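You operate a simulated robot arm through the tools that you are given. There is no shell and no other tool. Be economical: measure what you need, move in short steps, check, and stop when the job is done.

Carry out the task below with a simulated two-armed robot. There is one attempt and no reset: what you move stays moved.

JOB
Pick up the core labelled "maple" from the top of the wooden table with one hand, pass it to the other hand and put it on the top of the desk.

The check looks at the end state, three seconds after you hand in, the way a careful person would. Anything else that was tipped, shoved, dropped, spilled or broken makes it a failure.

ROBOT AND FRAMES
Two 7-joint arms with two-finger parallel grippers on one trunk, on a base that drives. Base frame: it is fixed to the floor where the robot stands at the start and does not move with it; the origin is under the middle of the robot, x ahead of it, y to its left, z up; the surface under the hand at the start is at about z = 0.8. Lengths are in m, angles in degrees, forces in N, time in s.
The left shoulder is at the start at [0.03, 0.119, 1.035], the right one opposite. With the tool pointing down near the work surface each hand reaches from about 0.24 to 0.68 m from the robot's upright axis, wherever it stands, measured 20 degrees to its own side. Places, roughly: top of the desk [-0.1, -3.3, 0.8]. Payload 3.43 kg a hand.
The TCP of each hand is the grasp point between the finger pads, 0.03 m short of the fingertips. In the tool frame z runs along the fingers and y along their closing line. The gripper opens to 0.094 m. The fingers are 0.028 m wide and 0.01 m thick; the gripper's body (0.05 by 0.096 m) begins 0.055 m behind the TCP.
Orientation is that of the tool frame in the base frame, as a unit quaternion [x, y, z, w]. With the fingers straight down and closing along the base's y, the tool's x points along the base's -x, its y along +y and its z along -z.

CONTROLS
- The arms move only by the tool arm_command. It takes "left_commands", "right_commands" or both (then of equal length, played together; a hand with none holds still); each is a list of rows, each a list of 7 numbers: the shift along the tool's x, y, z in m, then the turn, a rotation vector about the tool's x, y, z in rad, then the opening, from 0 (shut) to 1 (fully open). In form: [[x, y, z, rx, ry, rz, claw], ...]. A call has 1 to 12 rows; each row is the pose to reach, as a shift and turn from the pose commanded when the call began, along the tool's axes at that moment. Rows are played at 5 a second. More than 0.05 m and 8.6 degrees between two rows, or a gripper value outside its range, and nothing of the call is played. Where a pose cannot be reached the arm comes as near as it can. A force on the tool above 40 N (or 10 N above the force at the start of the call, whichever is more), or a blocked arm, ends the call early, and 0.2 s more pass. The fingers move at their own pace (about 0.072 m/s each) and stop on an object; they squeeze with about 34 N. The grip force told is the motor's: it shows also when the fingers shut on nothing. Time passes only in rows, and 0.2 s behind the last, so rows that repeat a pose let the fingers close. The reply holds the time, the measured pose of the TCP, the force on the tool along the base axes, the opening and the grip force, in the units named above and with some noise, with the torque about the TCP (base axes, N m) and any sound that the robot's microphone picked up.
- Cameras (640 x 400 px; columns grow to the right, rows downward): "scene" is now at [0.038, -0.0196, 1.7328]; the picture's right is [-0.29, -0.96, 0.00], its down [-0.80, 0.24, -0.55] and it looks along [0.53, -0.16, -0.84] (base axes); focal length 285 px, centre (320, 200). "left" rides on the left gripper at [0.076, -0.014, -0.102] in its tool frame; the picture's right is [0.18, 0.98, 0.00], its down [-0.75, 0.14, -0.64] and it looks along [-0.63, 0.12, 0.77] (tool axes); focal length 243 px, centre (320, 200). "right" rides on the right gripper at [0.076, 0.014, -0.102] in its tool frame; the picture's right is [-0.18, 0.98, 0.00], its down [-0.75, -0.14, -0.64] and it looks along [-0.63, -0.12, 0.77] (tool axes); focal length 243 px, centre (320, 200). There is no depth. A picture from a camera that has moved, and an enlarged one, comes with that camera's place and axes in the base frame and with its lens.
- capture(camera): a new picture of that camera. It takes no simulated time.
- lift_body(by): slides the trunk up (or, below 0, down) by that many m; the arms and the scene camera ride with it, the base frame stays. It gives what a move gives, with no picture.
- roll_base(legs): drives the robot by 1 to 6 legs, each [ahead, turn to the left] in m and degrees, along the robot's own axes; the way and the turn of a leg run together, so that a leg with both is an arc; at most 1.5 m and 180 degrees a leg. The arms and the cameras ride along, it lands a little off, and it stops where it bumps. It gives what a move gives.
- head_to(pan, tilt): turns the head with the scene camera to pan (to the left, within 143 degrees either way) and tilt (down, from -29 to 69), counted from straight ahead of the robot. It gives what a move gives.
- enlarge(camera, box): a new picture of the part [left, top, right, bottom] of that camera's present view, enlarged. It takes no simulated time.
- job_done(): hands the job in; it is judged then, once.

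Go step by step. Nothing tells you exact positions but the pictures and the camera data: compare them with the known pose of the tool, close in by small moves and look again before you grip or let go. The budget is 120 turns and 108 pictures, counting those below and the enlarged ones. Unless the task says otherwise, let go and move clear before handing in, and close with one line.

The tools are called by a JSON object that holds its "api" and its "payload". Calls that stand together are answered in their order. arm_command: Moves the arms, as the interface text tells. Its arguments: {"type":"object","properties":{"left_commands":{"type":"array","items":{"type":"array","items":{"type":"number"}}},"right_commands":{"type":"array","items":{"type":"array","items":{"type":"number"}}}},"required":[]} The other tools are called the same way: lift_body (by) slides the trunk up or down; roll_base (legs) drives the base; head_to (pan, tilt) turns the head that bears the scene camera; capture (camera) takes a picture; enlarge (camera, box) takes an enlarged picture of a part of a camera's view; job_done () hands the job in.

At the start:

```text
t: 0.0
left_tcp_pos: [0.4108, 0.1269, 1.1395]
left_ee_rot: [0.0, 1.0, 0.0, 0.0]
left_wrist_force: [0.1, 1.1, -0.2]
left_torque: [0.0, 0.02, 0.02]
left_opening: 0.0941
left_grasp_force: 0.1
right_tcp_pos: [0.3662, -0.2247, 1.1369]
right_ee_rot: [-0.001, 1.0, 0.0, -0.001]
right_wrist_force: [0.2, -0.9, -0.2]
right_torque: [0.01, 0.0, 0.02]
right_opening: 0.0938
right_grasp_force: 0.1
trunk travel left (down, up): [-0.3, 0.11]
robot x, y, heading: [-0.0005, 0.0, -0.0]
head pan, tilt: [-17.0, 56.7]
```

scene: 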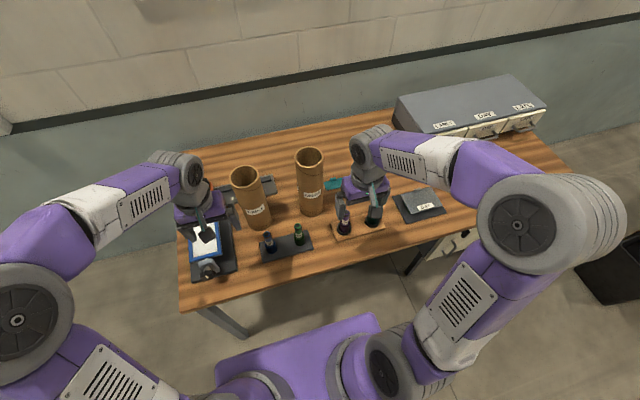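
right: 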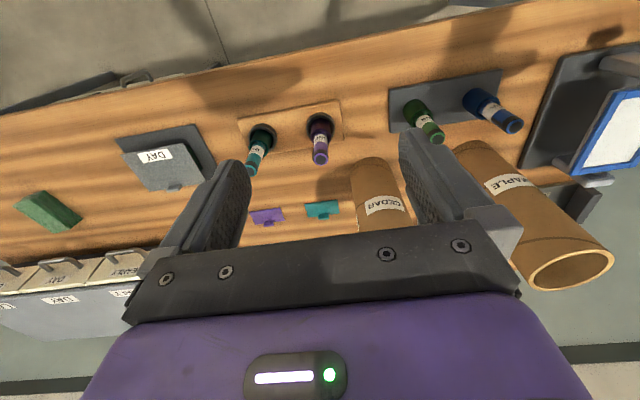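
left: 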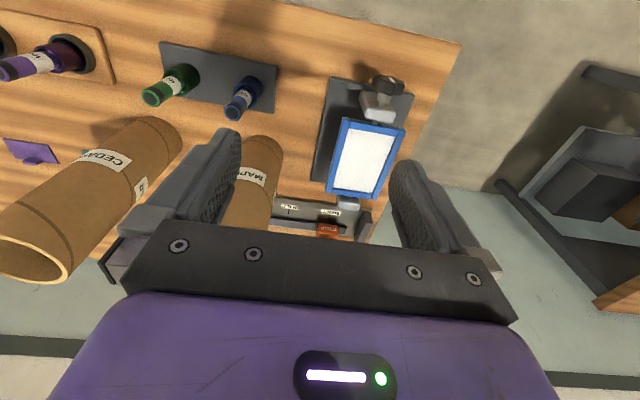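

I see two brown tubes on the table, labelled MAPLE (further left) and CEDAR. I'll enlarge the view to confirm the labels and measure the maple tube.

{"api": "enlarge", "payload": {"camera": "scene", "box": [170, 130, 350, 290]}}

{"api": "enlarge", "payload": {"camera": "left", "box": [0, 80, 420, 300]}}

```text
2.50 times, centred on (260, 210) of scene
camera zoom: at [0.038, -0.0196, 1.7328], right [-0.29, -0.96, 0.0], down [-0.8, 0.24, -0.55], along [0.53, -0.16, -0.84], focal length 712 px, centre (470, 175)
```

zoom: 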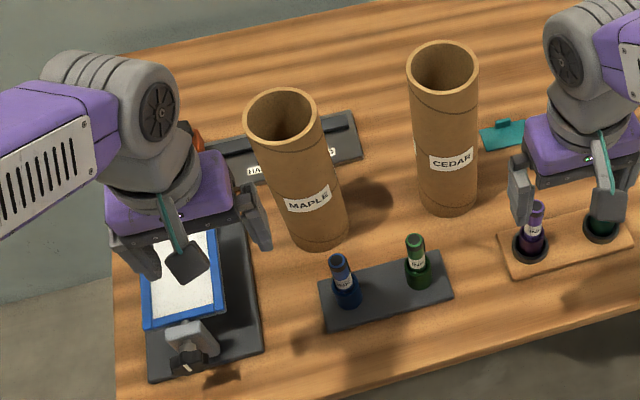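

```text
1.52 times, centred on (210, 190) of left
camera zoom: at [0.3337, 0.1129, 1.2421], right [-0.18, 0.98, 0.0], down [0.75, 0.14, 0.64], along [0.63, 0.12, -0.77], focal length 370 px, centre (488, 215)
```

zoom: 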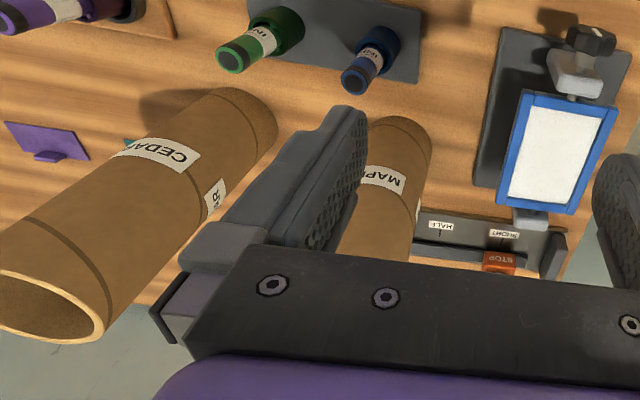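

The maple tube stands at about [0.60, 0.04], is about 0.27 m tall and 0.083 m across. Before choosing grips, I'll look at the desk.

{"api": "head_to", "payload": {"pan": -92, "tilt": 20}}

{"api": "capture", "payload": {"camera": "scene"}}

{"api": "enlarge", "payload": {"camera": "scene", "box": [200, 120, 440, 270]}}

```text
t: 1.5
left_tcp_pos: [0.411, 0.1282, 1.139]
left_ee_rot: [0.001, 1.0, 0.0, 0.001]
left_wrist_force: [0.1, -0.6, -0.6]
left_torque: [-0.03, -0.01, 0.01]
left_opening: 0.0939
left_grasp_force: 0.1
right_tcp_pos: [0.3657, -0.2257, 1.1379]
right_ee_rot: [0.0, 1.0, 0.0, 0.001]
right_wrist_force: [0.6, 0.9, -0.9]
right_torque: [-0.01, 0.02, -0.02]
right_opening: 0.094
right_grasp_force: 0.0
trunk travel left (down, up): [-0.3, 0.11]
robot x, y, heading: [0.0012, -0.0001, 0.0]
head pan, tilt: [-92.0, 20.0]
```

```text
102 pictures are left
camera scene: at [-0.0325, -0.0921, 1.7869], right [-1.0, 0.03, 0.0], down [0.01, 0.34, -0.94], along [-0.03, -0.94, -0.34], focal length 285 px, centre (320, 200)
```

scene: 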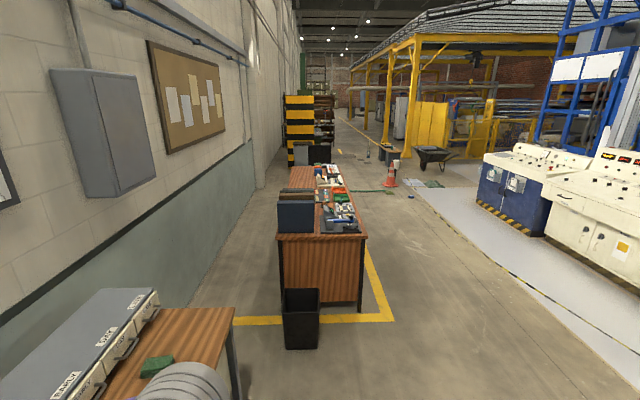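

```text
2.67 times, centred on (320, 195) of scene
camera zoom: at [-0.0325, -0.0921, 1.7869], right [-1.0, 0.03, 0.0], down [0.01, 0.34, -0.94], along [-0.03, -0.94, -0.34], focal length 760 px, centre (320, 213)
```

zoom: 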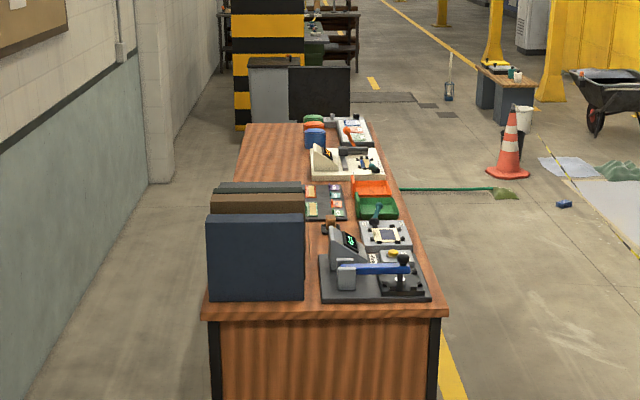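

The desk runs away from me (y from about -2.0 to -4.3), with items on its west side and free top on its east/wall side. Now I'll look back at the tube to measure its diameter.

{"api": "head_to", "payload": {"pan": 4, "tilt": 52}}

{"api": "capture", "payload": {"camera": "scene"}}

{"api": "enlarge", "payload": {"camera": "scene", "box": [260, 120, 380, 195]}}

{"api": "enlarge", "payload": {"camera": "scene", "box": [260, 190, 380, 265]}}

```text
t: 3.2
left_tcp_pos: [0.4098, 0.1271, 1.1389]
left_ee_rot: [0.0, 1.0, 0.0, 0.0]
left_wrist_force: [0.2, -0.1, 0.4]
left_torque: [0.05, -0.01, 0.01]
left_opening: 0.0939
left_grasp_force: 0.2
right_tcp_pos: [0.3659, -0.2249, 1.1379]
right_ee_rot: [0.0, 1.0, 0.0, 0.0]
right_wrist_force: [1.0, -0.5, -0.4]
right_torque: [0.02, 0.02, -0.02]
right_opening: 0.094
right_grasp_force: 0.0
trunk travel left (down, up): [-0.3, 0.11]
robot x, y, heading: [-0.0041, -0.0006, -0.1]
head pan, tilt: [4.0, 52.0]
```

```text
100 pictures are left
camera scene: at [0.0456, 0.0062, 1.7387], right [0.07, -1.0, 0.0], down [-0.79, -0.05, -0.62], along [0.61, 0.04, -0.79], focal length 285 px, centre (320, 200)
```

scene: 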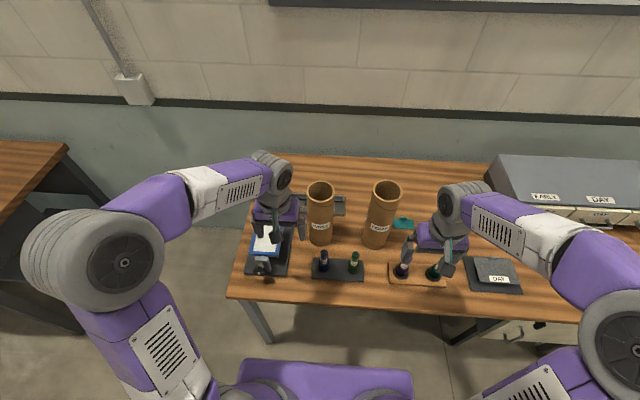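

```text
5.33 times, centred on (320, 158) of scene
camera zoom: at [0.0456, 0.0062, 1.7387], right [0.07, -1.0, 0.0], down [-0.79, -0.05, -0.62], along [0.61, 0.04, -0.79], focal length 1519 px, centre (320, 427)
```

zoom: 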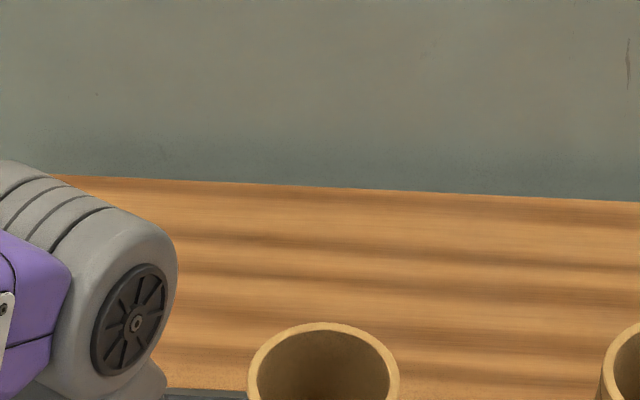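

```text
5.33 times, centred on (320, 228) of scene
camera zoom: at [0.0456, 0.0062, 1.7387], right [0.07, -1.0, 0.0], down [-0.79, -0.05, -0.62], along [0.61, 0.04, -0.79], focal length 1519 px, centre (320, 53)
```

zoom: 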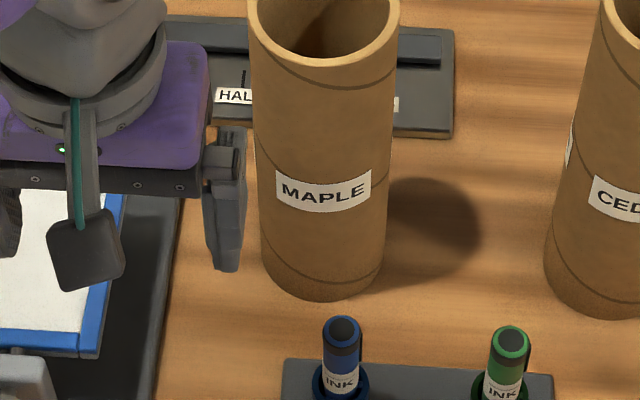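

The tube's axis is at about [0.593, 0.040], its rim at z≈1.07 and its diameter about 0.086. The left hand will grip the left wall at the rim from above, with one finger inside, so I'm moving it over that wall first.

{"api": "arm_command", "payload": {"left_commands": [[0, 0, -0.03, 0, 0, 0, 1], [-0.04, -0.01, -0.03, 0, 0, 0, 1], [-0.08, -0.02, -0.03, 0, 0, 0, 1], [-0.12, -0.03, -0.03, 0, 0, 0, 1], [-0.15, -0.04, -0.03, 0, 0, 0, 1], [-0.183, -0.047, -0.03, 0, 0, 0, 1], [-0.183, -0.047, -0.03, 0, 0, 0, 1]]}}

{"api": "capture", "payload": {"camera": "left"}}

{"api": "enlarge", "payload": {"camera": "scene", "box": [240, 100, 400, 260]}}

```text
t: 4.8
left_tcp_pos: [0.5922, 0.0794, 1.1696]
left_ee_rot: [0.0, 1.0, 0.0, -0.001]
left_wrist_force: [0.7, -0.9, -0.4]
left_torque: [0.01, 0.0, 0.01]
left_opening: 0.0939
left_grasp_force: 0.1
right_tcp_pos: [0.3653, -0.2242, 1.1389]
right_ee_rot: [0.0, 1.0, 0.0, 0.0]
right_wrist_force: [-0.7, 0.8, 0.4]
right_torque: [-0.01, -0.01, -0.03]
right_opening: 0.0938
right_grasp_force: 0.1
trunk travel left (down, up): [-0.3, 0.11]
robot x, y, heading: [-0.0005, -0.0006, 0.1]
head pan, tilt: [4.0, 52.0]
```

```text
97 pictures are left
camera left: at [0.5153, 0.0663, 1.2724], right [-0.18, 0.98, 0.0], down [0.75, 0.14, 0.64], along [0.63, 0.12, -0.77], focal length 243 px, centre (320, 200)
```

left: 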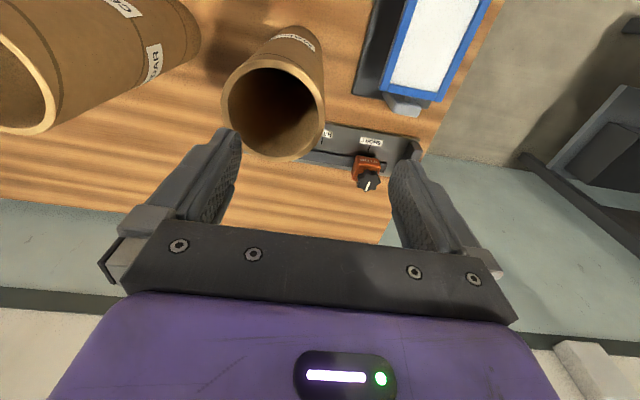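

```text
2.50 times, centred on (320, 180) of scene
camera zoom: at [0.0443, 0.0067, 1.7388], right [0.07, -1.0, 0.0], down [-0.79, -0.06, -0.62], along [0.61, 0.04, -0.79], focal length 712 px, centre (320, 250)
```

zoom: 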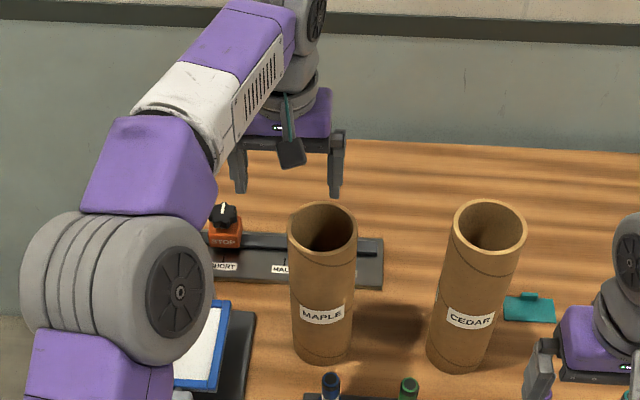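

The left camera puts the rim centre at about [0.595, 0.043], which agrees with the scene view. I'm lowering until the fingertips are just above the rim, then checking.

{"api": "arm_command", "payload": {"left_commands": [[-0.002, 0.003, 0.02, 0, 0, 0, 1], [-0.002, 0.003, 0.04, 0, 0, 0, 1], [-0.002, 0.003, 0.055, 0, 0, 0, 1], [-0.002, 0.003, 0.055, 0, 0, 0, 1]]}}

{"api": "capture", "payload": {"camera": "left"}}

{"api": "enlarge", "payload": {"camera": "scene", "box": [270, 130, 370, 230]}}

```text
t: 5.8
left_tcp_pos: [0.5955, 0.083, 1.1139]
left_ee_rot: [0.0, 1.0, 0.0, 0.0]
left_wrist_force: [-0.2, 0.1, 0.4]
left_torque: [0.0, -0.02, 0.01]
left_opening: 0.0941
left_grasp_force: 0.1
right_tcp_pos: [0.3637, -0.2255, 1.1387]
right_ee_rot: [0.0, 1.0, 0.0, 0.0]
right_wrist_force: [-0.1, 0.2, 0.6]
right_torque: [-0.01, 0.04, -0.02]
right_opening: 0.0938
right_grasp_force: 0.0
trunk travel left (down, up): [-0.3, 0.11]
robot x, y, heading: [-0.0003, 0.0028, -0.0]
head pan, tilt: [4.0, 52.0]
```

```text
95 pictures are left
camera left: at [0.5186, 0.0692, 1.2171], right [-0.18, 0.98, 0.0], down [0.75, 0.14, 0.64], along [0.63, 0.12, -0.77], focal length 243 px, centre (320, 200)
```

left: 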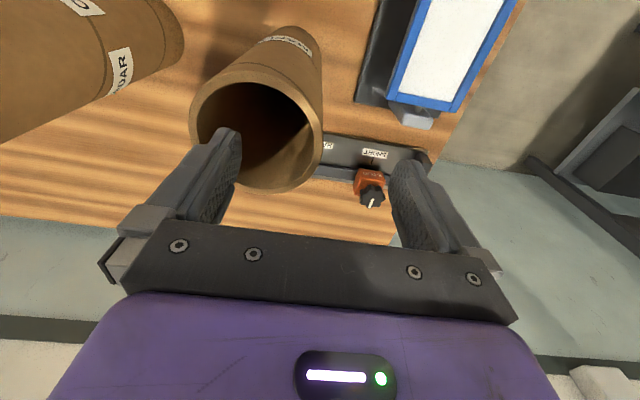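

```text
4.00 times, centred on (320, 180) of scene
camera zoom: at [0.0454, 0.0062, 1.7387], right [0.07, -1.0, 0.0], down [-0.79, -0.06, -0.62], along [0.61, 0.04, -0.79], focal length 1139 px, centre (320, 280)
```

zoom: 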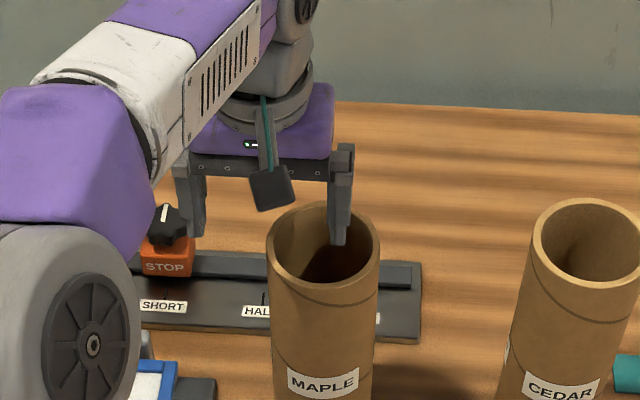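

The inner finger is above the bore and the outer one is clear to the left, so I'm descending around the wall.

{"api": "arm_command", "payload": {"left_commands": [[0.002, 0, 0.02, 0, 0, 0, 1], [0.002, 0, 0.04, 0, 0, 0, 1], [0.002, 0, 0.06, 0, 0, 0, 1], [0.002, 0, 0.072, 0, 0, 0, 1], [0.002, 0, 0.072, 0, 0, 0, 1]]}}

{"api": "capture", "payload": {"camera": "left"}}

{"api": "enlarge", "payload": {"camera": "scene", "box": [270, 150, 370, 250]}}

```text
t: 7.0
left_tcp_pos: [0.5921, 0.0822, 1.0423]
left_ee_rot: [0.0, 1.0, 0.0, 0.0]
left_wrist_force: [-0.1, -0.4, 0.2]
left_torque: [0.05, 0.01, -0.02]
left_opening: 0.0939
left_grasp_force: 0.1
right_tcp_pos: [0.3663, -0.2257, 1.1385]
right_ee_rot: [0.0, 1.0, 0.0, 0.0]
right_wrist_force: [-0.4, 0.9, -0.1]
right_torque: [-0.01, 0.03, 0.01]
right_opening: 0.0939
right_grasp_force: 0.1
trunk travel left (down, up): [-0.3, 0.11]
robot x, y, heading: [-0.0031, -0.0018, -0.1]
head pan, tilt: [4.0, 52.0]
```

```text
93 pictures are left
camera left: at [0.5163, 0.0691, 1.1448], right [-0.18, 0.98, 0.0], down [0.75, 0.14, 0.64], along [0.63, 0.12, -0.77], focal length 243 px, centre (320, 200)
```

left: 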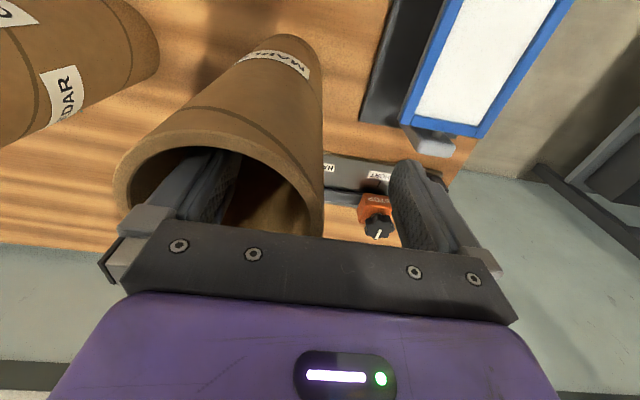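

```text
4.00 times, centred on (320, 200) of scene
camera zoom: at [0.0456, 0.0063, 1.7387], right [0.07, -1.0, 0.0], down [-0.79, -0.06, -0.62], along [0.61, 0.04, -0.79], focal length 1139 px, centre (320, 200)
```

zoom: 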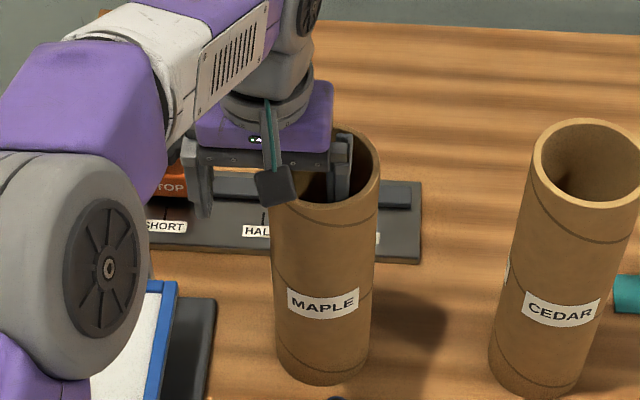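

The wall sits midway between the fingers. Closing now.

{"api": "arm_command", "payload": {"left_commands": [[0, 0, 0, 0, 0, 0, 0.6], [0, 0, 0, 0, 0, 0, 0.3], [0, 0, 0, 0, 0, 0, 0.15], [0, 0, 0, 0, 0, 0, 0.05], [0, 0, 0, 0, 0, 0, 0], [0, 0, 0, 0, 0, 0, 0], [0, 0, 0, 0, 0, 0, 0]]}}

{"api": "enlarge", "payload": {"camera": "scene", "box": [270, 150, 370, 250]}}

```text
t: 8.6
left_tcp_pos: [0.5922, 0.0831, 1.0428]
left_ee_rot: [-0.001, 1.0, 0.0, 0.0]
left_wrist_force: [-0.9, -1.7, 0.2]
left_torque: [-0.2, 0.09, 0.05]
left_opening: 0.0093
left_grasp_force: 33.6
right_tcp_pos: [0.3664, -0.2258, 1.1384]
right_ee_rot: [0.0, 1.0, 0.001, -0.001]
right_wrist_force: [1.0, 0.2, 1.1]
right_torque: [0.02, -0.02, -0.03]
right_opening: 0.0942
right_grasp_force: 0.2
trunk travel left (down, up): [-0.3, 0.11]
robot x, y, heading: [0.0005, 0.0003, 0.1]
head pan, tilt: [4.0, 52.0]
```

```text
4.00 times, centred on (320, 200) of scene
camera zoom: at [0.0456, 0.006, 1.7387], right [0.07, -1.0, 0.0], down [-0.79, -0.05, -0.62], along [0.61, 0.04, -0.79], focal length 1139 px, centre (320, 200)
```

zoom: 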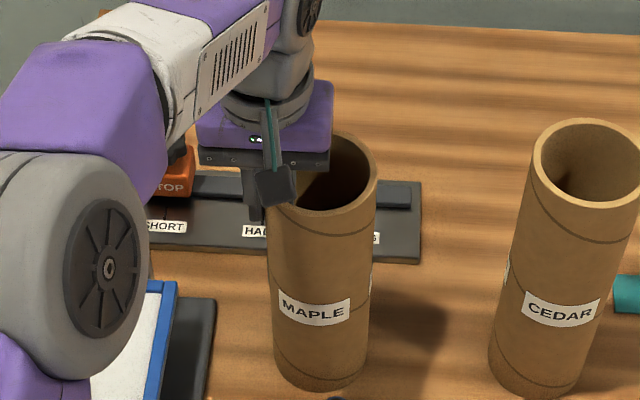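

The wall is gripped (opening 9 mm, 34 N). Lifting straight up in steps.

{"api": "arm_command", "payload": {"left_commands": [[0, 0, -0.01, 0, 0, 0, 0], [0, 0, -0.03, 0, 0, 0, 0], [0, 0, -0.05, 0, 0, 0, 0], [0, 0, -0.075, 0, 0, 0, 0], [0, 0, -0.1, 0, 0, 0, 0], [0, 0, -0.125, 0, 0, 0, 0], [0, 0, -0.15, 0, 0, 0, 0], [0, 0, -0.15, 0, 0, 0, 0]]}}

{"api": "capture", "payload": {"camera": "scene"}}

```text
t: 10.4
left_tcp_pos: [0.5929, 0.083, 1.1916]
left_ee_rot: [0.0, 1.0, 0.0, -0.001]
left_wrist_force: [0.8, -0.5, -3.5]
left_torque: [0.13, -0.01, -0.01]
left_opening: 0.0095
left_grasp_force: 33.7
right_tcp_pos: [0.3653, -0.2253, 1.1374]
right_ee_rot: [0.0, 1.0, 0.0, -0.001]
right_wrist_force: [-1.3, 0.5, -0.1]
right_torque: [0.0, 0.0, -0.01]
right_opening: 0.0942
right_grasp_force: 0.2
trunk travel left (down, up): [-0.3, 0.11]
robot x, y, heading: [0.0003, -0.0002, 0.0]
head pan, tilt: [4.0, 52.0]
```

```text
90 pictures are left
camera scene: at [0.0461, 0.0064, 1.7387], right [0.07, -1.0, 0.0], down [-0.79, -0.06, -0.62], along [0.61, 0.04, -0.79], focal length 285 px, centre (320, 200)
```

scene: 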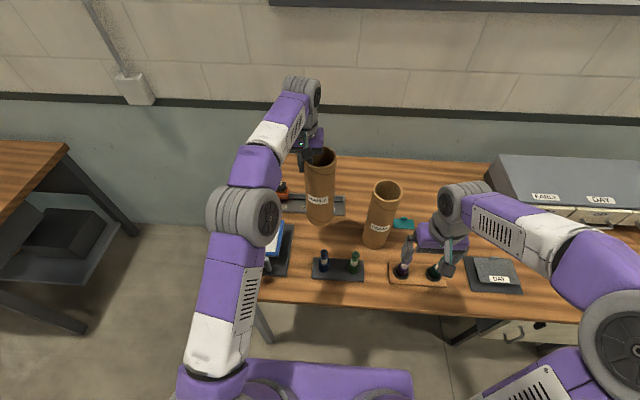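

The tube is lifted cleanly. Before backing away from the table, I'll check what's behind me.

{"api": "head_to", "payload": {"pan": -140, "tilt": 35}}

{"api": "capture", "payload": {"camera": "scene"}}

{"api": "head_to", "payload": {"pan": 140, "tilt": 35}}

{"api": "capture", "payload": {"camera": "scene"}}

```text
t: 12.7
left_tcp_pos: [0.594, 0.0829, 1.1926]
left_ee_rot: [0.0, 1.0, -0.001, -0.001]
left_wrist_force: [-0.5, 0.2, -3.6]
left_torque: [0.19, 0.01, -0.01]
left_opening: 0.0093
left_grasp_force: 33.9
right_tcp_pos: [0.3651, -0.2256, 1.1379]
right_ee_rot: [0.0, 1.0, 0.0, 0.001]
right_wrist_force: [-0.2, -0.2, -0.4]
right_torque: [0.04, 0.02, 0.03]
right_opening: 0.0941
right_grasp_force: 0.0
trunk travel left (down, up): [-0.3, 0.11]
robot x, y, heading: [0.0003, 0.002, -0.3]
head pan, tilt: [-140.0, 35.0]
```

```text
89 pictures are left
camera scene: at [-0.0963, -0.0556, 1.7631], right [-0.64, 0.77, 0.0], down [0.44, 0.37, -0.82], along [-0.63, -0.53, -0.57], focal length 285 px, centre (320, 200)
```

scene: 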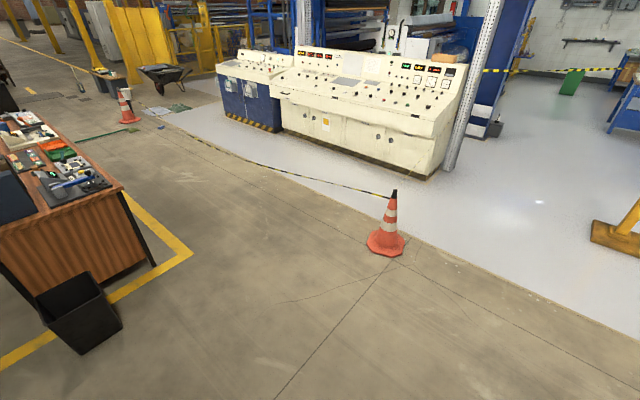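

```text
t: 16.5
left_tcp_pos: [0.5934, 0.0829, 1.1924]
left_ee_rot: [0.0, 1.0, 0.0, 0.0]
left_wrist_force: [-0.7, -0.5, -3.3]
left_torque: [0.15, 0.02, 0.01]
left_opening: 0.0097
left_grasp_force: 33.8
right_tcp_pos: [0.3665, -0.2247, 1.1369]
right_ee_rot: [-0.001, 1.0, 0.0, 0.0]
right_wrist_force: [-0.2, 0.8, 0.6]
right_torque: [-0.03, -0.01, -0.02]
right_opening: 0.0938
right_grasp_force: 0.0
trunk travel left (down, up): [-0.3, 0.11]
robot x, y, heading: [0.001, -0.0014, 0.0]
head pan, tilt: [140.0, 35.0]
```

```text
88 pictures are left
camera scene: at [-0.0964, 0.0577, 1.7631], right [0.64, 0.77, 0.0], down [0.44, -0.37, -0.82], along [-0.63, 0.53, -0.57], focal length 285 px, centre (320, 200)
```

scene: 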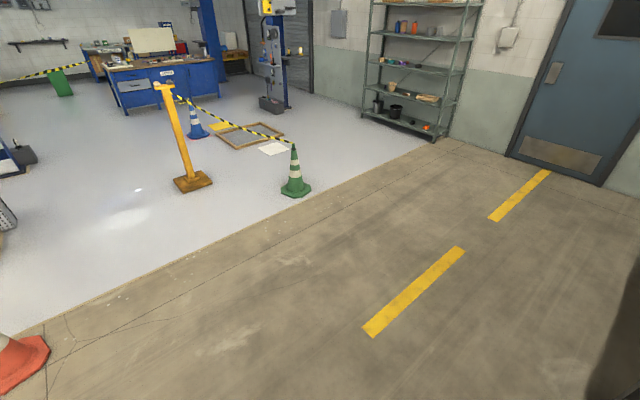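

The floor behind is clear for more than a metre. I'll back off, and also turn the head to the front again for the handover.

{"api": "roll_base", "payload": {"legs": [[-0.6, 0]]}}

{"api": "head_to", "payload": {"pan": -5, "tilt": 52}}

{"api": "capture", "payload": {"camera": "scene"}}

```text
t: 19.9
left_tcp_pos: [-0.0105, 0.0847, 1.1929]
left_ee_rot: [-0.003, 1.0, -0.001, 0.001]
left_wrist_force: [-0.5, 0.3, -3.0]
left_torque: [0.13, 0.0, 0.02]
left_opening: 0.0094
left_grasp_force: 33.9
right_tcp_pos: [-0.2369, -0.225, 1.1382]
right_ee_rot: [-0.003, 1.0, 0.0, 0.0]
right_wrist_force: [0.3, -0.1, 0.3]
right_torque: [-0.02, 0.01, -0.01]
right_opening: 0.0939
right_grasp_force: 0.1
trunk travel left (down, up): [-0.3, 0.11]
robot x, y, heading: [-0.6025, -0.0024, 0.5]
head pan, tilt: [140.0, 35.0]
```

```text
t: 22.2
left_tcp_pos: [-0.0107, 0.085, 1.1938]
left_ee_rot: [-0.003, 1.0, 0.0, 0.0]
left_wrist_force: [0.3, -0.4, -3.0]
left_torque: [0.1, -0.03, -0.02]
left_opening: 0.0094
left_grasp_force: 34.2
right_tcp_pos: [-0.2359, -0.2255, 1.1376]
right_ee_rot: [-0.003, 1.0, 0.0, 0.0]
right_wrist_force: [0.0, 0.6, 0.5]
right_torque: [-0.01, 0.0, 0.02]
right_opening: 0.0943
right_grasp_force: 0.1
trunk travel left (down, up): [-0.3, 0.11]
robot x, y, heading: [-0.6027, -0.0025, 0.5]
head pan, tilt: [-5.0, 52.0]
```

```text
87 pictures are left
camera scene: at [-0.5577, -0.0071, 1.7387], right [-0.08, -1.0, 0.0], down [-0.79, 0.06, -0.62], along [0.61, -0.05, -0.79], focal length 285 px, centre (320, 200)
```

scene: 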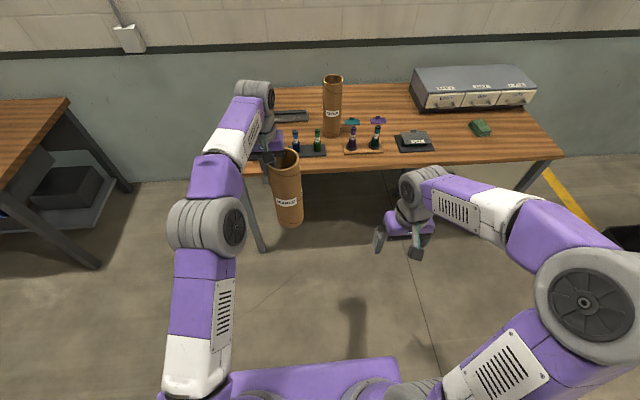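

I now have clear floor underneath for the handover. The right hand turns to point forward, 20° below level, while the left brings the tube in front of the chest.

{"api": "arm_command", "payload": {"left_commands": [[0.008, -0.013, 0, 0, 0, 0, 0], [0.016, -0.027, 0, 0, 0, 0, 0], [0.024, -0.04, 0, 0, 0, 0, 0], [0.032, -0.053, 0, 0, 0, 0, 0], [0.04, -0.067, 0, 0, 0, 0, 0], [0.048, -0.08, 0, 0, 0, 0, 0], [0.056, -0.093, 0, 0, 0, 0, 0], [0.063, -0.107, 0, 0, 0, 0, 0], [0.07, -0.12, 0, 0, 0, 0, 0], [0.07, -0.12, 0, 0, 0, 0, 0]], "right_commands": [[0, 0, 0, 0, -0.136, 0, 1], [0, 0, 0.01, 0, -0.272, 0, 1], [0, 0, 0.02, 0, -0.407, 0, 1], [0, 0, 0.03, 0, -0.543, 0, 1], [0, 0, 0.04, 0, -0.679, 0, 1], [0, 0, 0.05, 0, -0.815, 0, 1], [0, 0, 0.06, 0, -0.95, 0, 1], [0, 0, 0.068, 0, -1.086, 0, 1], [0, 0, 0.068, 0, -1.222, 0, 1], [0, 0, 0.068, 0, -1.222, 0, 1]]}}

{"api": "capture", "payload": {"camera": "scene"}}

{"api": "capture", "payload": {"camera": "right"}}

```text
t: 24.4
left_tcp_pos: [-0.0815, -0.0381, 1.1922]
left_ee_rot: [-0.003, 1.0, 0.001, 0.001]
left_wrist_force: [0.7, -0.2, -2.9]
left_torque: [0.12, -0.01, 0.01]
left_opening: 0.0095
left_grasp_force: 33.8
right_tcp_pos: [-0.1596, -0.2821, 1.0632]
right_ee_rot: [-0.051, 0.819, -0.065, 0.569]
right_wrist_force: [1.2, 1.6, 0.1]
right_torque: [0.04, 0.05, -0.04]
right_opening: 0.0939
right_grasp_force: 0.1
right hand out of reach, approached as far as the arm can: row 5, 6, 7, 8, 9, 10
trunk travel left (down, up): [-0.3, 0.11]
robot x, y, heading: [-0.6016, -0.002, 0.3]
head pan, tilt: [-5.0, 52.0]
```

```text
86 pictures are left
camera scene: at [-0.56, -0.0099, 1.7387], right [-0.08, -1.0, 0.0], down [-0.78, 0.07, -0.62], along [0.61, -0.05, -0.79], focal length 285 px, centre (320, 200)
```

scene: 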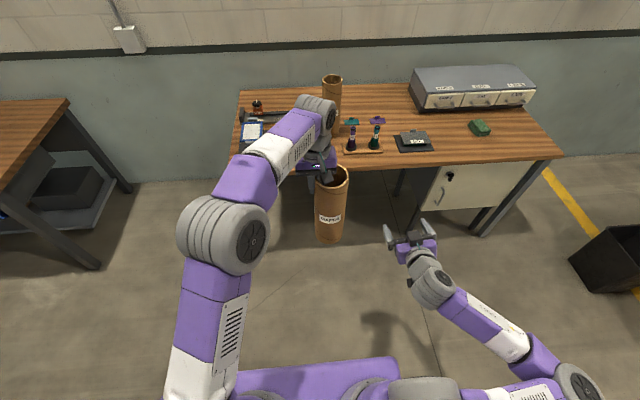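

```text
85 pictures are left
camera right: at [-0.2824, -0.2751, 1.0275], right [0.06, 1.0, 0.01], down [-0.34, 0.01, 0.94], along [0.94, -0.06, 0.34], focal length 243 px, centre (320, 200)
```

right: 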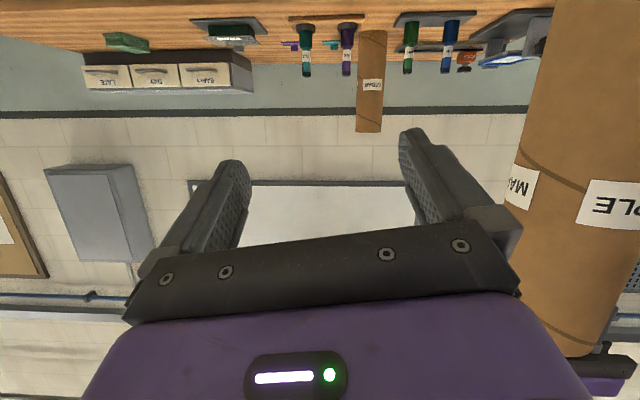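

The right hand has the wanted tilt; near the body it sits at its minimum reach (robot x≈0.44). I'll move the tube a bit further out and to the right, and start lining the right hand up behind it.

{"api": "arm_command", "payload": {"left_commands": [[-0.02, -0.02, 0, 0, 0, 0, 0], [-0.04, -0.04, 0, 0, 0, 0, 0], [-0.06, -0.06, 0, 0, 0, 0, 0], [-0.07, -0.06, 0, 0, 0, 0, 0], [-0.07, -0.06, 0, 0, 0, 0, 0]], "right_commands": [[0, 0, 0, 0, 0, 0, 1], [0, 0.02, 0, -0.025, 0, -0.009, 1], [0, 0.04, 0, -0.05, 0, -0.018, 1], [0, 0.06, 0, -0.05, 0, -0.018, 1], [0, 0.06, 0, -0.05, 0, -0.018, 1]]}}

{"api": "capture", "payload": {"camera": "right"}}

```text
t: 25.6
left_tcp_pos: [-0.0413, -0.0796, 1.182]
left_ee_rot: [-0.003, 1.0, 0.0, -0.001]
left_wrist_force: [0.7, 0.9, -3.3]
left_torque: [0.12, 0.01, 0.02]
left_opening: 0.0095
left_grasp_force: 34.4
left hand out of reach, approached as far as the arm can: row 2, 3, 4, 5
right_tcp_pos: [-0.1461, -0.2118, 1.0557]
right_ee_rot: [-0.025, 0.82, 0.018, 0.572]
right_wrist_force: [-0.6, 1.0, 0.3]
right_torque: [0.01, -0.01, 0.0]
right_opening: 0.094
right_grasp_force: 0.1
right hand out of reach, approached as far as the arm can: row 2, 3, 4, 5
trunk travel left (down, up): [-0.3, 0.11]
robot x, y, heading: [-0.6043, 0.0003, 0.6]
head pan, tilt: [-5.0, 52.0]
```

```text
84 pictures are left
camera right: at [-0.269, -0.2055, 1.0208], right [0.0, 0.98, 0.17], down [-0.33, -0.16, 0.93], along [0.94, -0.06, 0.33], focal length 243 px, centre (320, 200)
```

right: 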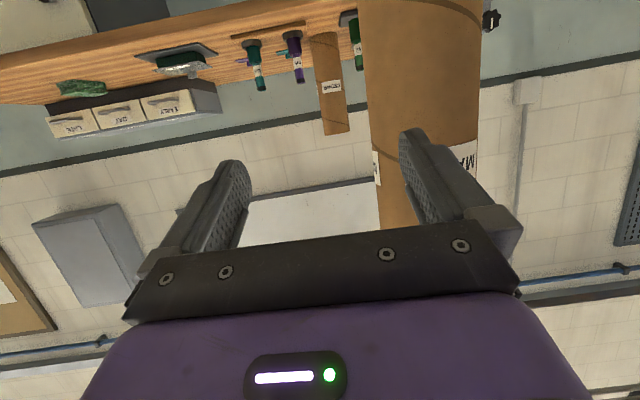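

Both arms are near limits at this height. I'll lower the tube and move it left, out of the way, and move the right hand further forward and lower, where it should reach well.

{"api": "arm_command", "payload": {"left_commands": [[0.01, 0.02, 0.02, 0, 0, 0, 0], [0.02, 0.04, 0.04, 0, 0, 0, 0], [0.03, 0.06, 0.06, 0, 0, 0, 0], [0.03, 0.08, 0.08, 0, 0, 0, 0], [0.03, 0.1, 0.1, 0, 0, 0, 0], [0.03, 0.12, 0.12, 0, 0, 0, 0], [0.03, 0.12, 0.12, 0, 0, 0, 0], [0.03, 0.12, 0.12, 0, 0, 0, 0], [0.03, 0.12, 0.12, 0, 0, 0, 0]], "right_commands": [[0, 0, 0, 0, 0, 0, 1], [0.01, 0, 0, 0, 0, 0, 1], [0.02, 0, 0, 0.02, 0, 0.01, 1], [0.03, 0, 0.02, 0.04, 0, 0.02, 1], [0.045, 0, 0.04, 0.058, 0, 0.02, 1], [0.063, 0, 0.07, 0.058, 0, 0.02, 1], [0.063, 0, 0.1, 0.058, 0, 0.02, 1], [0.063, 0, 0.12, 0.058, 0, 0.02, 1], [0.063, 0, 0.12, 0.058, 0, 0.02, 1]]}}

{"api": "capture", "payload": {"camera": "scene"}}

```text
t: 27.6
left_tcp_pos: [-0.0723, 0.0402, 1.0618]
left_ee_rot: [-0.003, 1.0, 0.001, -0.001]
left_wrist_force: [0.2, 0.0, -3.6]
left_torque: [0.2, 0.0, 0.01]
left_opening: 0.0092
left_grasp_force: 33.4
right_tcp_pos: [-0.0483, -0.2577, 0.9873]
right_ee_rot: [-0.01, 0.825, 0.014, 0.565]
right_wrist_force: [0.7, -0.9, 0.3]
right_torque: [0.0, -0.02, 0.0]
right_opening: 0.094
right_grasp_force: 0.1
right hand out of reach, approached as far as the arm can: row 2, 3, 4, 5, 6, 7, 8, 9
trunk travel left (down, up): [-0.3, 0.11]
robot x, y, heading: [-0.6058, -0.0028, 0.5]
head pan, tilt: [-5.0, 52.0]
```

```text
83 pictures are left
camera scene: at [-0.5581, -0.0074, 1.7387], right [-0.08, -1.0, 0.0], down [-0.79, 0.06, -0.62], along [0.61, -0.05, -0.79], focal length 285 px, centre (320, 200)
```

scene: 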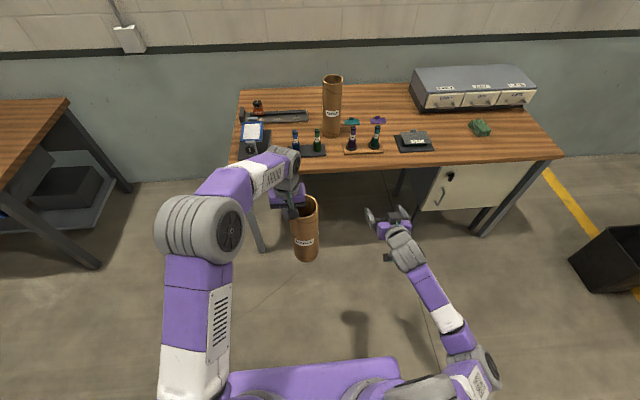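

The right arm seems to prefer pointing inward. I'll yaw it about 25° to the left and move it left a little to see if it comes within reach.

{"api": "arm_command", "payload": {"right_commands": [[0, 0, 0, -0.1, 0, -0.037, 1], [0, 0.01, 0, -0.2, 0, -0.075, 1], [0, 0.02, 0, -0.3, 0, -0.112, 1], [0, 0.03, 0, -0.41, 0, -0.153, 1], [0, 0.03, 0, -0.41, 0, -0.153, 1], [0, 0.03, 0, -0.41, 0, -0.153, 1]]}}

{"api": "capture", "payload": {"camera": "scene"}}

{"api": "capture", "payload": {"camera": "right"}}

```text
t: 29.0
left_tcp_pos: [-0.0716, 0.04, 1.062]
left_ee_rot: [-0.003, 1.0, 0.0, 0.0]
left_wrist_force: [-0.3, 0.1, -2.6]
left_torque: [0.14, -0.01, 0.0]
left_opening: 0.0095
left_grasp_force: 33.5
right_tcp_pos: [-0.047, -0.229, 0.9882]
right_ee_rot: [-0.178, 0.801, 0.122, 0.559]
right_wrist_force: [-0.5, -0.3, -0.5]
right_torque: [-0.03, 0.0, 0.0]
right_opening: 0.0939
right_grasp_force: 0.1
trunk travel left (down, up): [-0.3, 0.11]
robot x, y, heading: [-0.603, -0.0007, 0.2]
head pan, tilt: [-5.0, 52.0]
```

```text
82 pictures are left
camera scene: at [-0.5576, -0.0073, 1.7387], right [-0.08, -1.0, 0.0], down [-0.79, 0.06, -0.62], along [0.61, -0.05, -0.79], focal length 285 px, centre (320, 200)
```

scene: 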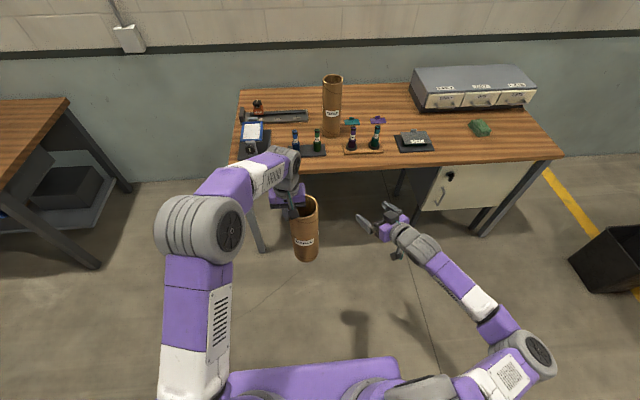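

```text
81 pictures are left
camera right: at [-0.1646, -0.268, 0.9536], right [-0.36, 0.92, 0.17], down [-0.25, -0.27, 0.93], along [0.9, 0.29, 0.33], focal length 243 px, centre (320, 200)
```

right: 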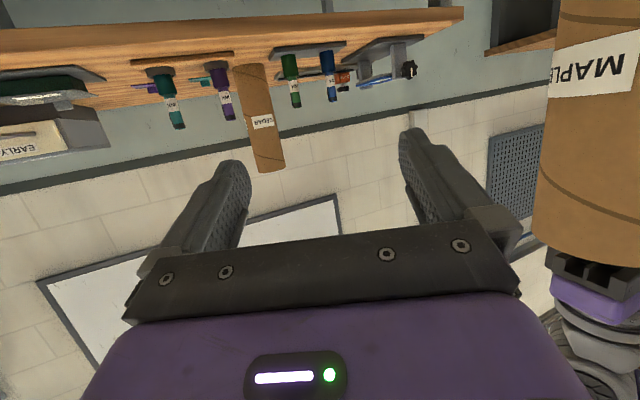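

That orientation is reachable and level in roll. Now I'll back the right hand a little into a stand-off behind where the tube will be.

{"api": "arm_command", "payload": {"right_commands": [[0.011, 0.022, -0.004, 0, 0, 0, 1], [0.023, 0.044, -0.008, 0, 0, 0, 1], [0.034, 0.066, -0.012, 0, 0, 0, 1], [0.0457, 0.0878, -0.015, 0, 0, 0, 1], [0.0457, 0.0878, -0.015, 0, 0, 0, 1], [0.0457, 0.0878, -0.015, 0, 0, 0, 1]]}}

{"api": "capture", "payload": {"camera": "right"}}

```text
t: 30.4
left_tcp_pos: [-0.0728, 0.0408, 1.061]
left_ee_rot: [-0.003, 1.0, 0.0, -0.001]
left_wrist_force: [-0.6, -0.2, -3.8]
left_torque: [0.16, -0.03, -0.02]
left_opening: 0.0094
left_grasp_force: 33.8
right_tcp_pos: [-0.1119, -0.1607, 0.9489]
right_ee_rot: [-0.178, 0.8, 0.122, 0.559]
right_wrist_force: [-0.2, 0.4, 0.0]
right_torque: [0.04, 0.03, 0.0]
right_opening: 0.094
right_grasp_force: 0.0
trunk travel left (down, up): [-0.3, 0.11]
robot x, y, heading: [-0.6039, -0.0048, 0.3]
head pan, tilt: [-5.0, 52.0]
```

```text
80 pictures are left
camera right: at [-0.2286, -0.2006, 0.9154], right [-0.36, 0.92, 0.17], down [-0.25, -0.27, 0.93], along [0.9, 0.29, 0.33], focal length 243 px, centre (320, 200)
```

right: 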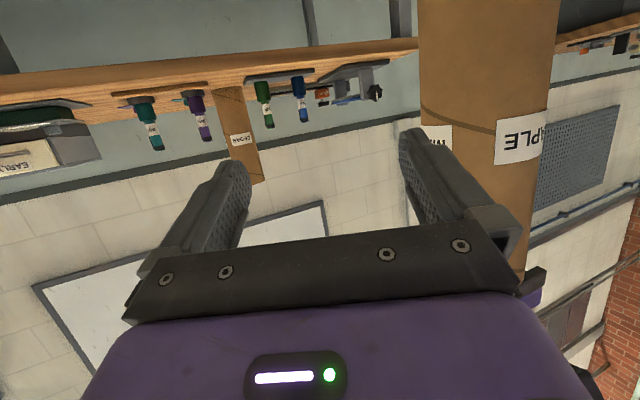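

Right hand is in place. Now the left moves the tube to stand 0.11 m straight ahead of the right gripper.

{"api": "arm_command", "payload": {"left_commands": [[-0.03, -0.015, 0, 0, 0, 0, 0], [-0.05, -0.035, 0, 0, 0, 0, 0], [-0.061, -0.06, 0, 0, 0, 0, 0], [-0.061, -0.09, 0, 0, 0, 0, 0], [-0.061, -0.116, 0, 0, 0, 0, 0], [-0.061, -0.116, 0, 0, 0, 0, 0], [-0.061, -0.116, 0, 0, 0, 0, 0]]}}

{"api": "capture", "payload": {"camera": "right"}}

{"api": "enlarge", "payload": {"camera": "scene", "box": [260, 140, 460, 290]}}

```text
t: 32.0
left_tcp_pos: [-0.0107, -0.0758, 1.0624]
left_ee_rot: [-0.004, 1.0, 0.0, 0.0]
left_wrist_force: [0.5, 1.0, -3.5]
left_torque: [0.11, -0.02, -0.02]
left_opening: 0.0095
left_grasp_force: 34.5
right_tcp_pos: [-0.1122, -0.1629, 0.9498]
right_ee_rot: [-0.178, 0.8, 0.122, 0.56]
right_wrist_force: [-0.2, -0.6, -0.3]
right_torque: [0.02, -0.02, 0.01]
right_opening: 0.0943
right_grasp_force: 0.1
trunk travel left (down, up): [-0.3, 0.11]
robot x, y, heading: [-0.6033, -0.003, 0.6]
head pan, tilt: [-5.0, 52.0]
```

```text
79 pictures are left
camera right: at [-0.2284, -0.201, 0.9153], right [-0.36, 0.92, 0.17], down [-0.25, -0.27, 0.93], along [0.9, 0.29, 0.33], focal length 243 px, centre (320, 200)
```

right: 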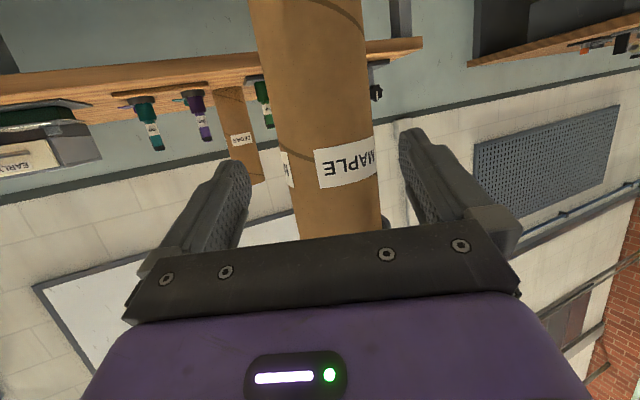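

```text
2.67 times, centred on (360, 215) of scene
camera zoom: at [-0.5575, -0.0076, 1.7387], right [-0.08, -1.0, 0.0], down [-0.79, 0.06, -0.62], along [0.61, -0.05, -0.79], focal length 760 px, centre (213, 160)
```

zoom: 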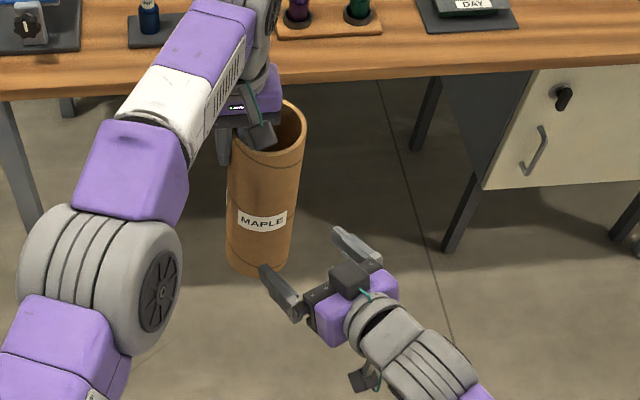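

The tube is centred ahead of the right gripper to within about 2 mm and is vertical. I'll advance partway and check the clearance on both sides.

{"api": "arm_command", "payload": {"right_commands": [[-0.004, 0.002, 0.014, 0, 0, 0, 1], [-0.008, 0.002, 0.028, 0, 0, 0, 1], [-0.0125, 0.002, 0.043, 0, 0, 0, 1], [-0.017, 0.002, 0.0577, 0, 0, 0, 1], [-0.017, 0.002, 0.0577, 0, 0, 0, 1]]}}

{"api": "capture", "payload": {"camera": "right"}}

{"api": "enlarge", "payload": {"camera": "scene", "box": [300, 180, 400, 260]}}

```text
t: 33.2
left_tcp_pos: [-0.0098, -0.0746, 1.0631]
left_ee_rot: [-0.002, 1.0, 0.0, 0.0]
left_wrist_force: [-0.6, 0.1, -3.0]
left_torque: [0.11, 0.01, -0.02]
left_opening: 0.0093
left_grasp_force: 34.2
right_tcp_pos: [-0.0577, -0.1348, 0.9461]
right_ee_rot: [-0.179, 0.799, 0.123, 0.561]
right_wrist_force: [-0.3, 0.7, -0.2]
right_torque: [0.0, 0.0, -0.03]
right_opening: 0.0939
right_grasp_force: 0.1
trunk travel left (down, up): [-0.3, 0.11]
robot x, y, heading: [-0.603, -0.0034, 0.2]
head pan, tilt: [-5.0, 52.0]
```

```text
77 pictures are left
camera right: at [-0.1743, -0.1743, 0.9117], right [-0.36, 0.92, 0.17], down [-0.25, -0.27, 0.93], along [0.9, 0.29, 0.33], focal length 243 px, centre (320, 200)
```

right: 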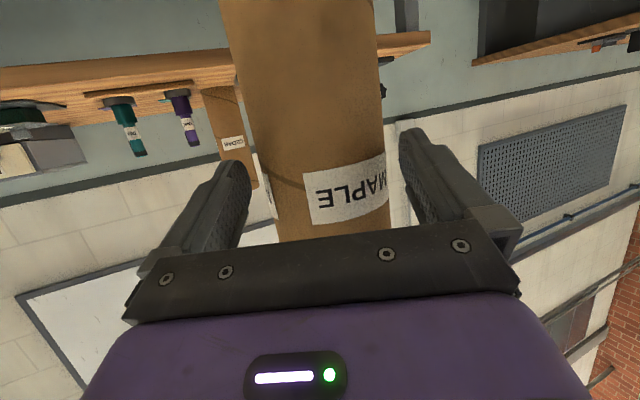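

```text
5.00 times, centred on (350, 220) of scene
camera zoom: at [-0.558, -0.0074, 1.7387], right [-0.08, -1.0, 0.0], down [-0.79, 0.06, -0.62], along [0.61, -0.05, -0.79], focal length 1424 px, centre (170, 100)
```

zoom: 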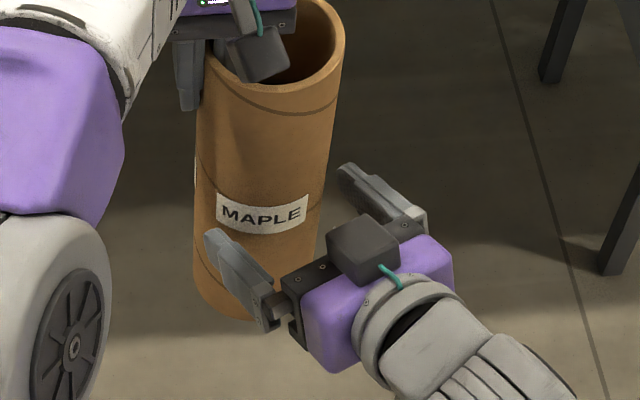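

The tube is centred between the fingers. Advancing the last 43 mm, level, watching the force.

{"api": "arm_command", "payload": {"right_commands": [[-0.0037, 0, 0.01, 0, 0, 0, 1], [-0.0075, 0, 0.02, 0, 0, 0, 1], [-0.011, 0, 0.03, 0, 0, 0, 1], [-0.0149, 0, 0.0403, 0, 0, 0, 1], [-0.0149, 0, 0.0403, 0, 0, 0, 1]]}}

{"api": "capture", "payload": {"camera": "right"}}

{"api": "enlarge", "payload": {"camera": "scene", "box": [300, 180, 400, 260]}}

```text
t: 34.4
left_tcp_pos: [-0.0114, -0.0754, 1.0627]
left_ee_rot: [-0.003, 1.0, -0.001, 0.0]
left_wrist_force: [0.1, -0.5, -3.1]
left_torque: [0.19, 0.04, 0.01]
left_opening: 0.0095
left_grasp_force: 34.0
right_tcp_pos: [-0.0183, -0.1169, 0.9464]
right_ee_rot: [-0.178, 0.8, 0.122, 0.56]
right_wrist_force: [-0.2, -1.2, -0.3]
right_torque: [-0.02, 0.01, 0.01]
right_opening: 0.0941
right_grasp_force: 0.1
trunk travel left (down, up): [-0.3, 0.11]
robot x, y, heading: [-0.6031, -0.0013, 0.4]
head pan, tilt: [-5.0, 52.0]
```

```text
75 pictures are left
camera right: at [-0.1355, -0.1563, 0.912], right [-0.36, 0.92, 0.17], down [-0.25, -0.27, 0.93], along [0.9, 0.29, 0.33], focal length 243 px, centre (320, 200)
```

right: 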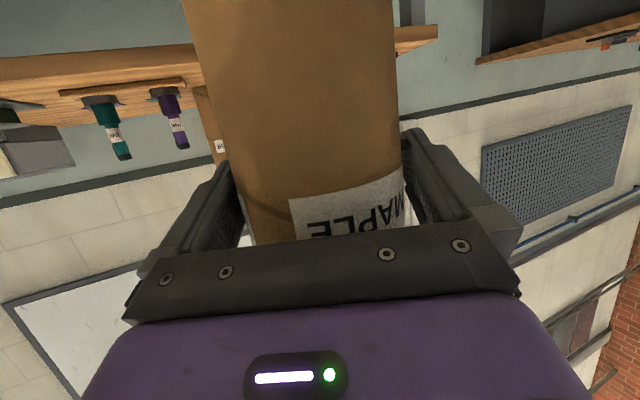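

```text
5.00 times, centred on (350, 220) of scene
camera zoom: at [-0.5579, -0.0073, 1.7387], right [-0.08, -1.0, 0.0], down [-0.79, 0.06, -0.62], along [0.61, -0.05, -0.79], focal length 1424 px, centre (170, 100)
```

zoom: 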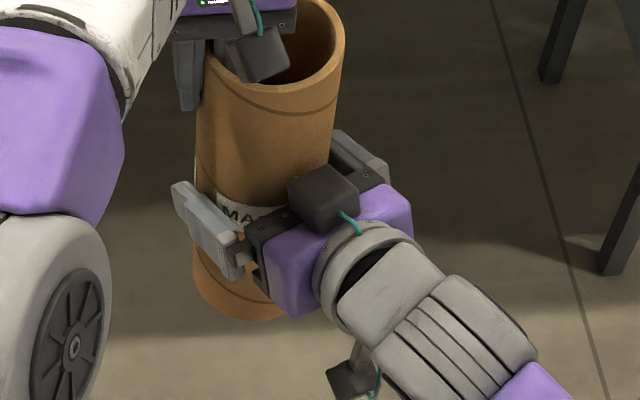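

The tube sits between the right fingers with no contact force. Closing the right gripper while the left keeps hold.

{"api": "arm_command", "payload": {"right_commands": [[0, 0, 0, 0, 0, 0, 0.9], [0, 0, 0, 0, 0, 0, 0.8], [0, 0, 0, 0, 0, 0, 0.5], [0, 0, 0, 0, 0, 0, 0], [0, 0, 0, 0, 0, 0, 0], [0, 0, 0, 0, 0, 0, 0]]}}

{"api": "enlarge", "payload": {"camera": "scene", "box": [300, 180, 400, 260]}}

```text
t: 35.8
left_tcp_pos: [-0.0105, -0.0749, 1.0618]
left_ee_rot: [-0.003, 1.0, 0.001, -0.001]
left_wrist_force: [-6.5, 5.6, -1.7]
left_torque: [0.48, 0.38, -0.01]
left_opening: 0.0096
left_grasp_force: 33.8
right_tcp_pos: [-0.0184, -0.1174, 0.9462]
right_ee_rot: [-0.178, 0.8, 0.122, 0.559]
right_wrist_force: [7.2, -4.7, 0.8]
right_torque: [0.17, 0.37, -0.32]
right_opening: 0.0886
right_grasp_force: 34.2
trunk travel left (down, up): [-0.3, 0.11]
robot x, y, heading: [-0.6025, -0.004, 0.4]
head pan, tilt: [-5.0, 52.0]
```

```text
5.00 times, centred on (350, 220) of scene
camera zoom: at [-0.5577, -0.0072, 1.7387], right [-0.08, -1.0, 0.0], down [-0.79, 0.06, -0.62], along [0.61, -0.05, -0.79], focal length 1424 px, centre (170, 100)
```

zoom: 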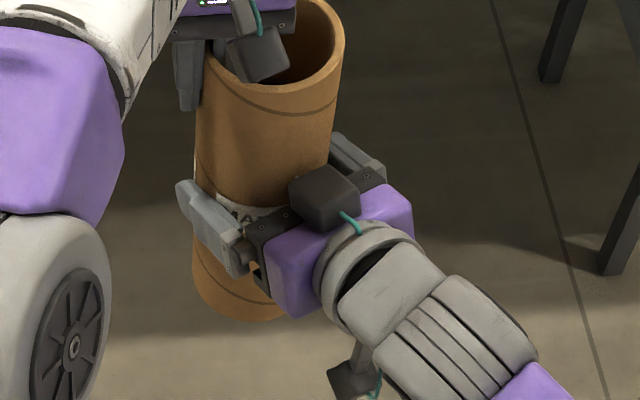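

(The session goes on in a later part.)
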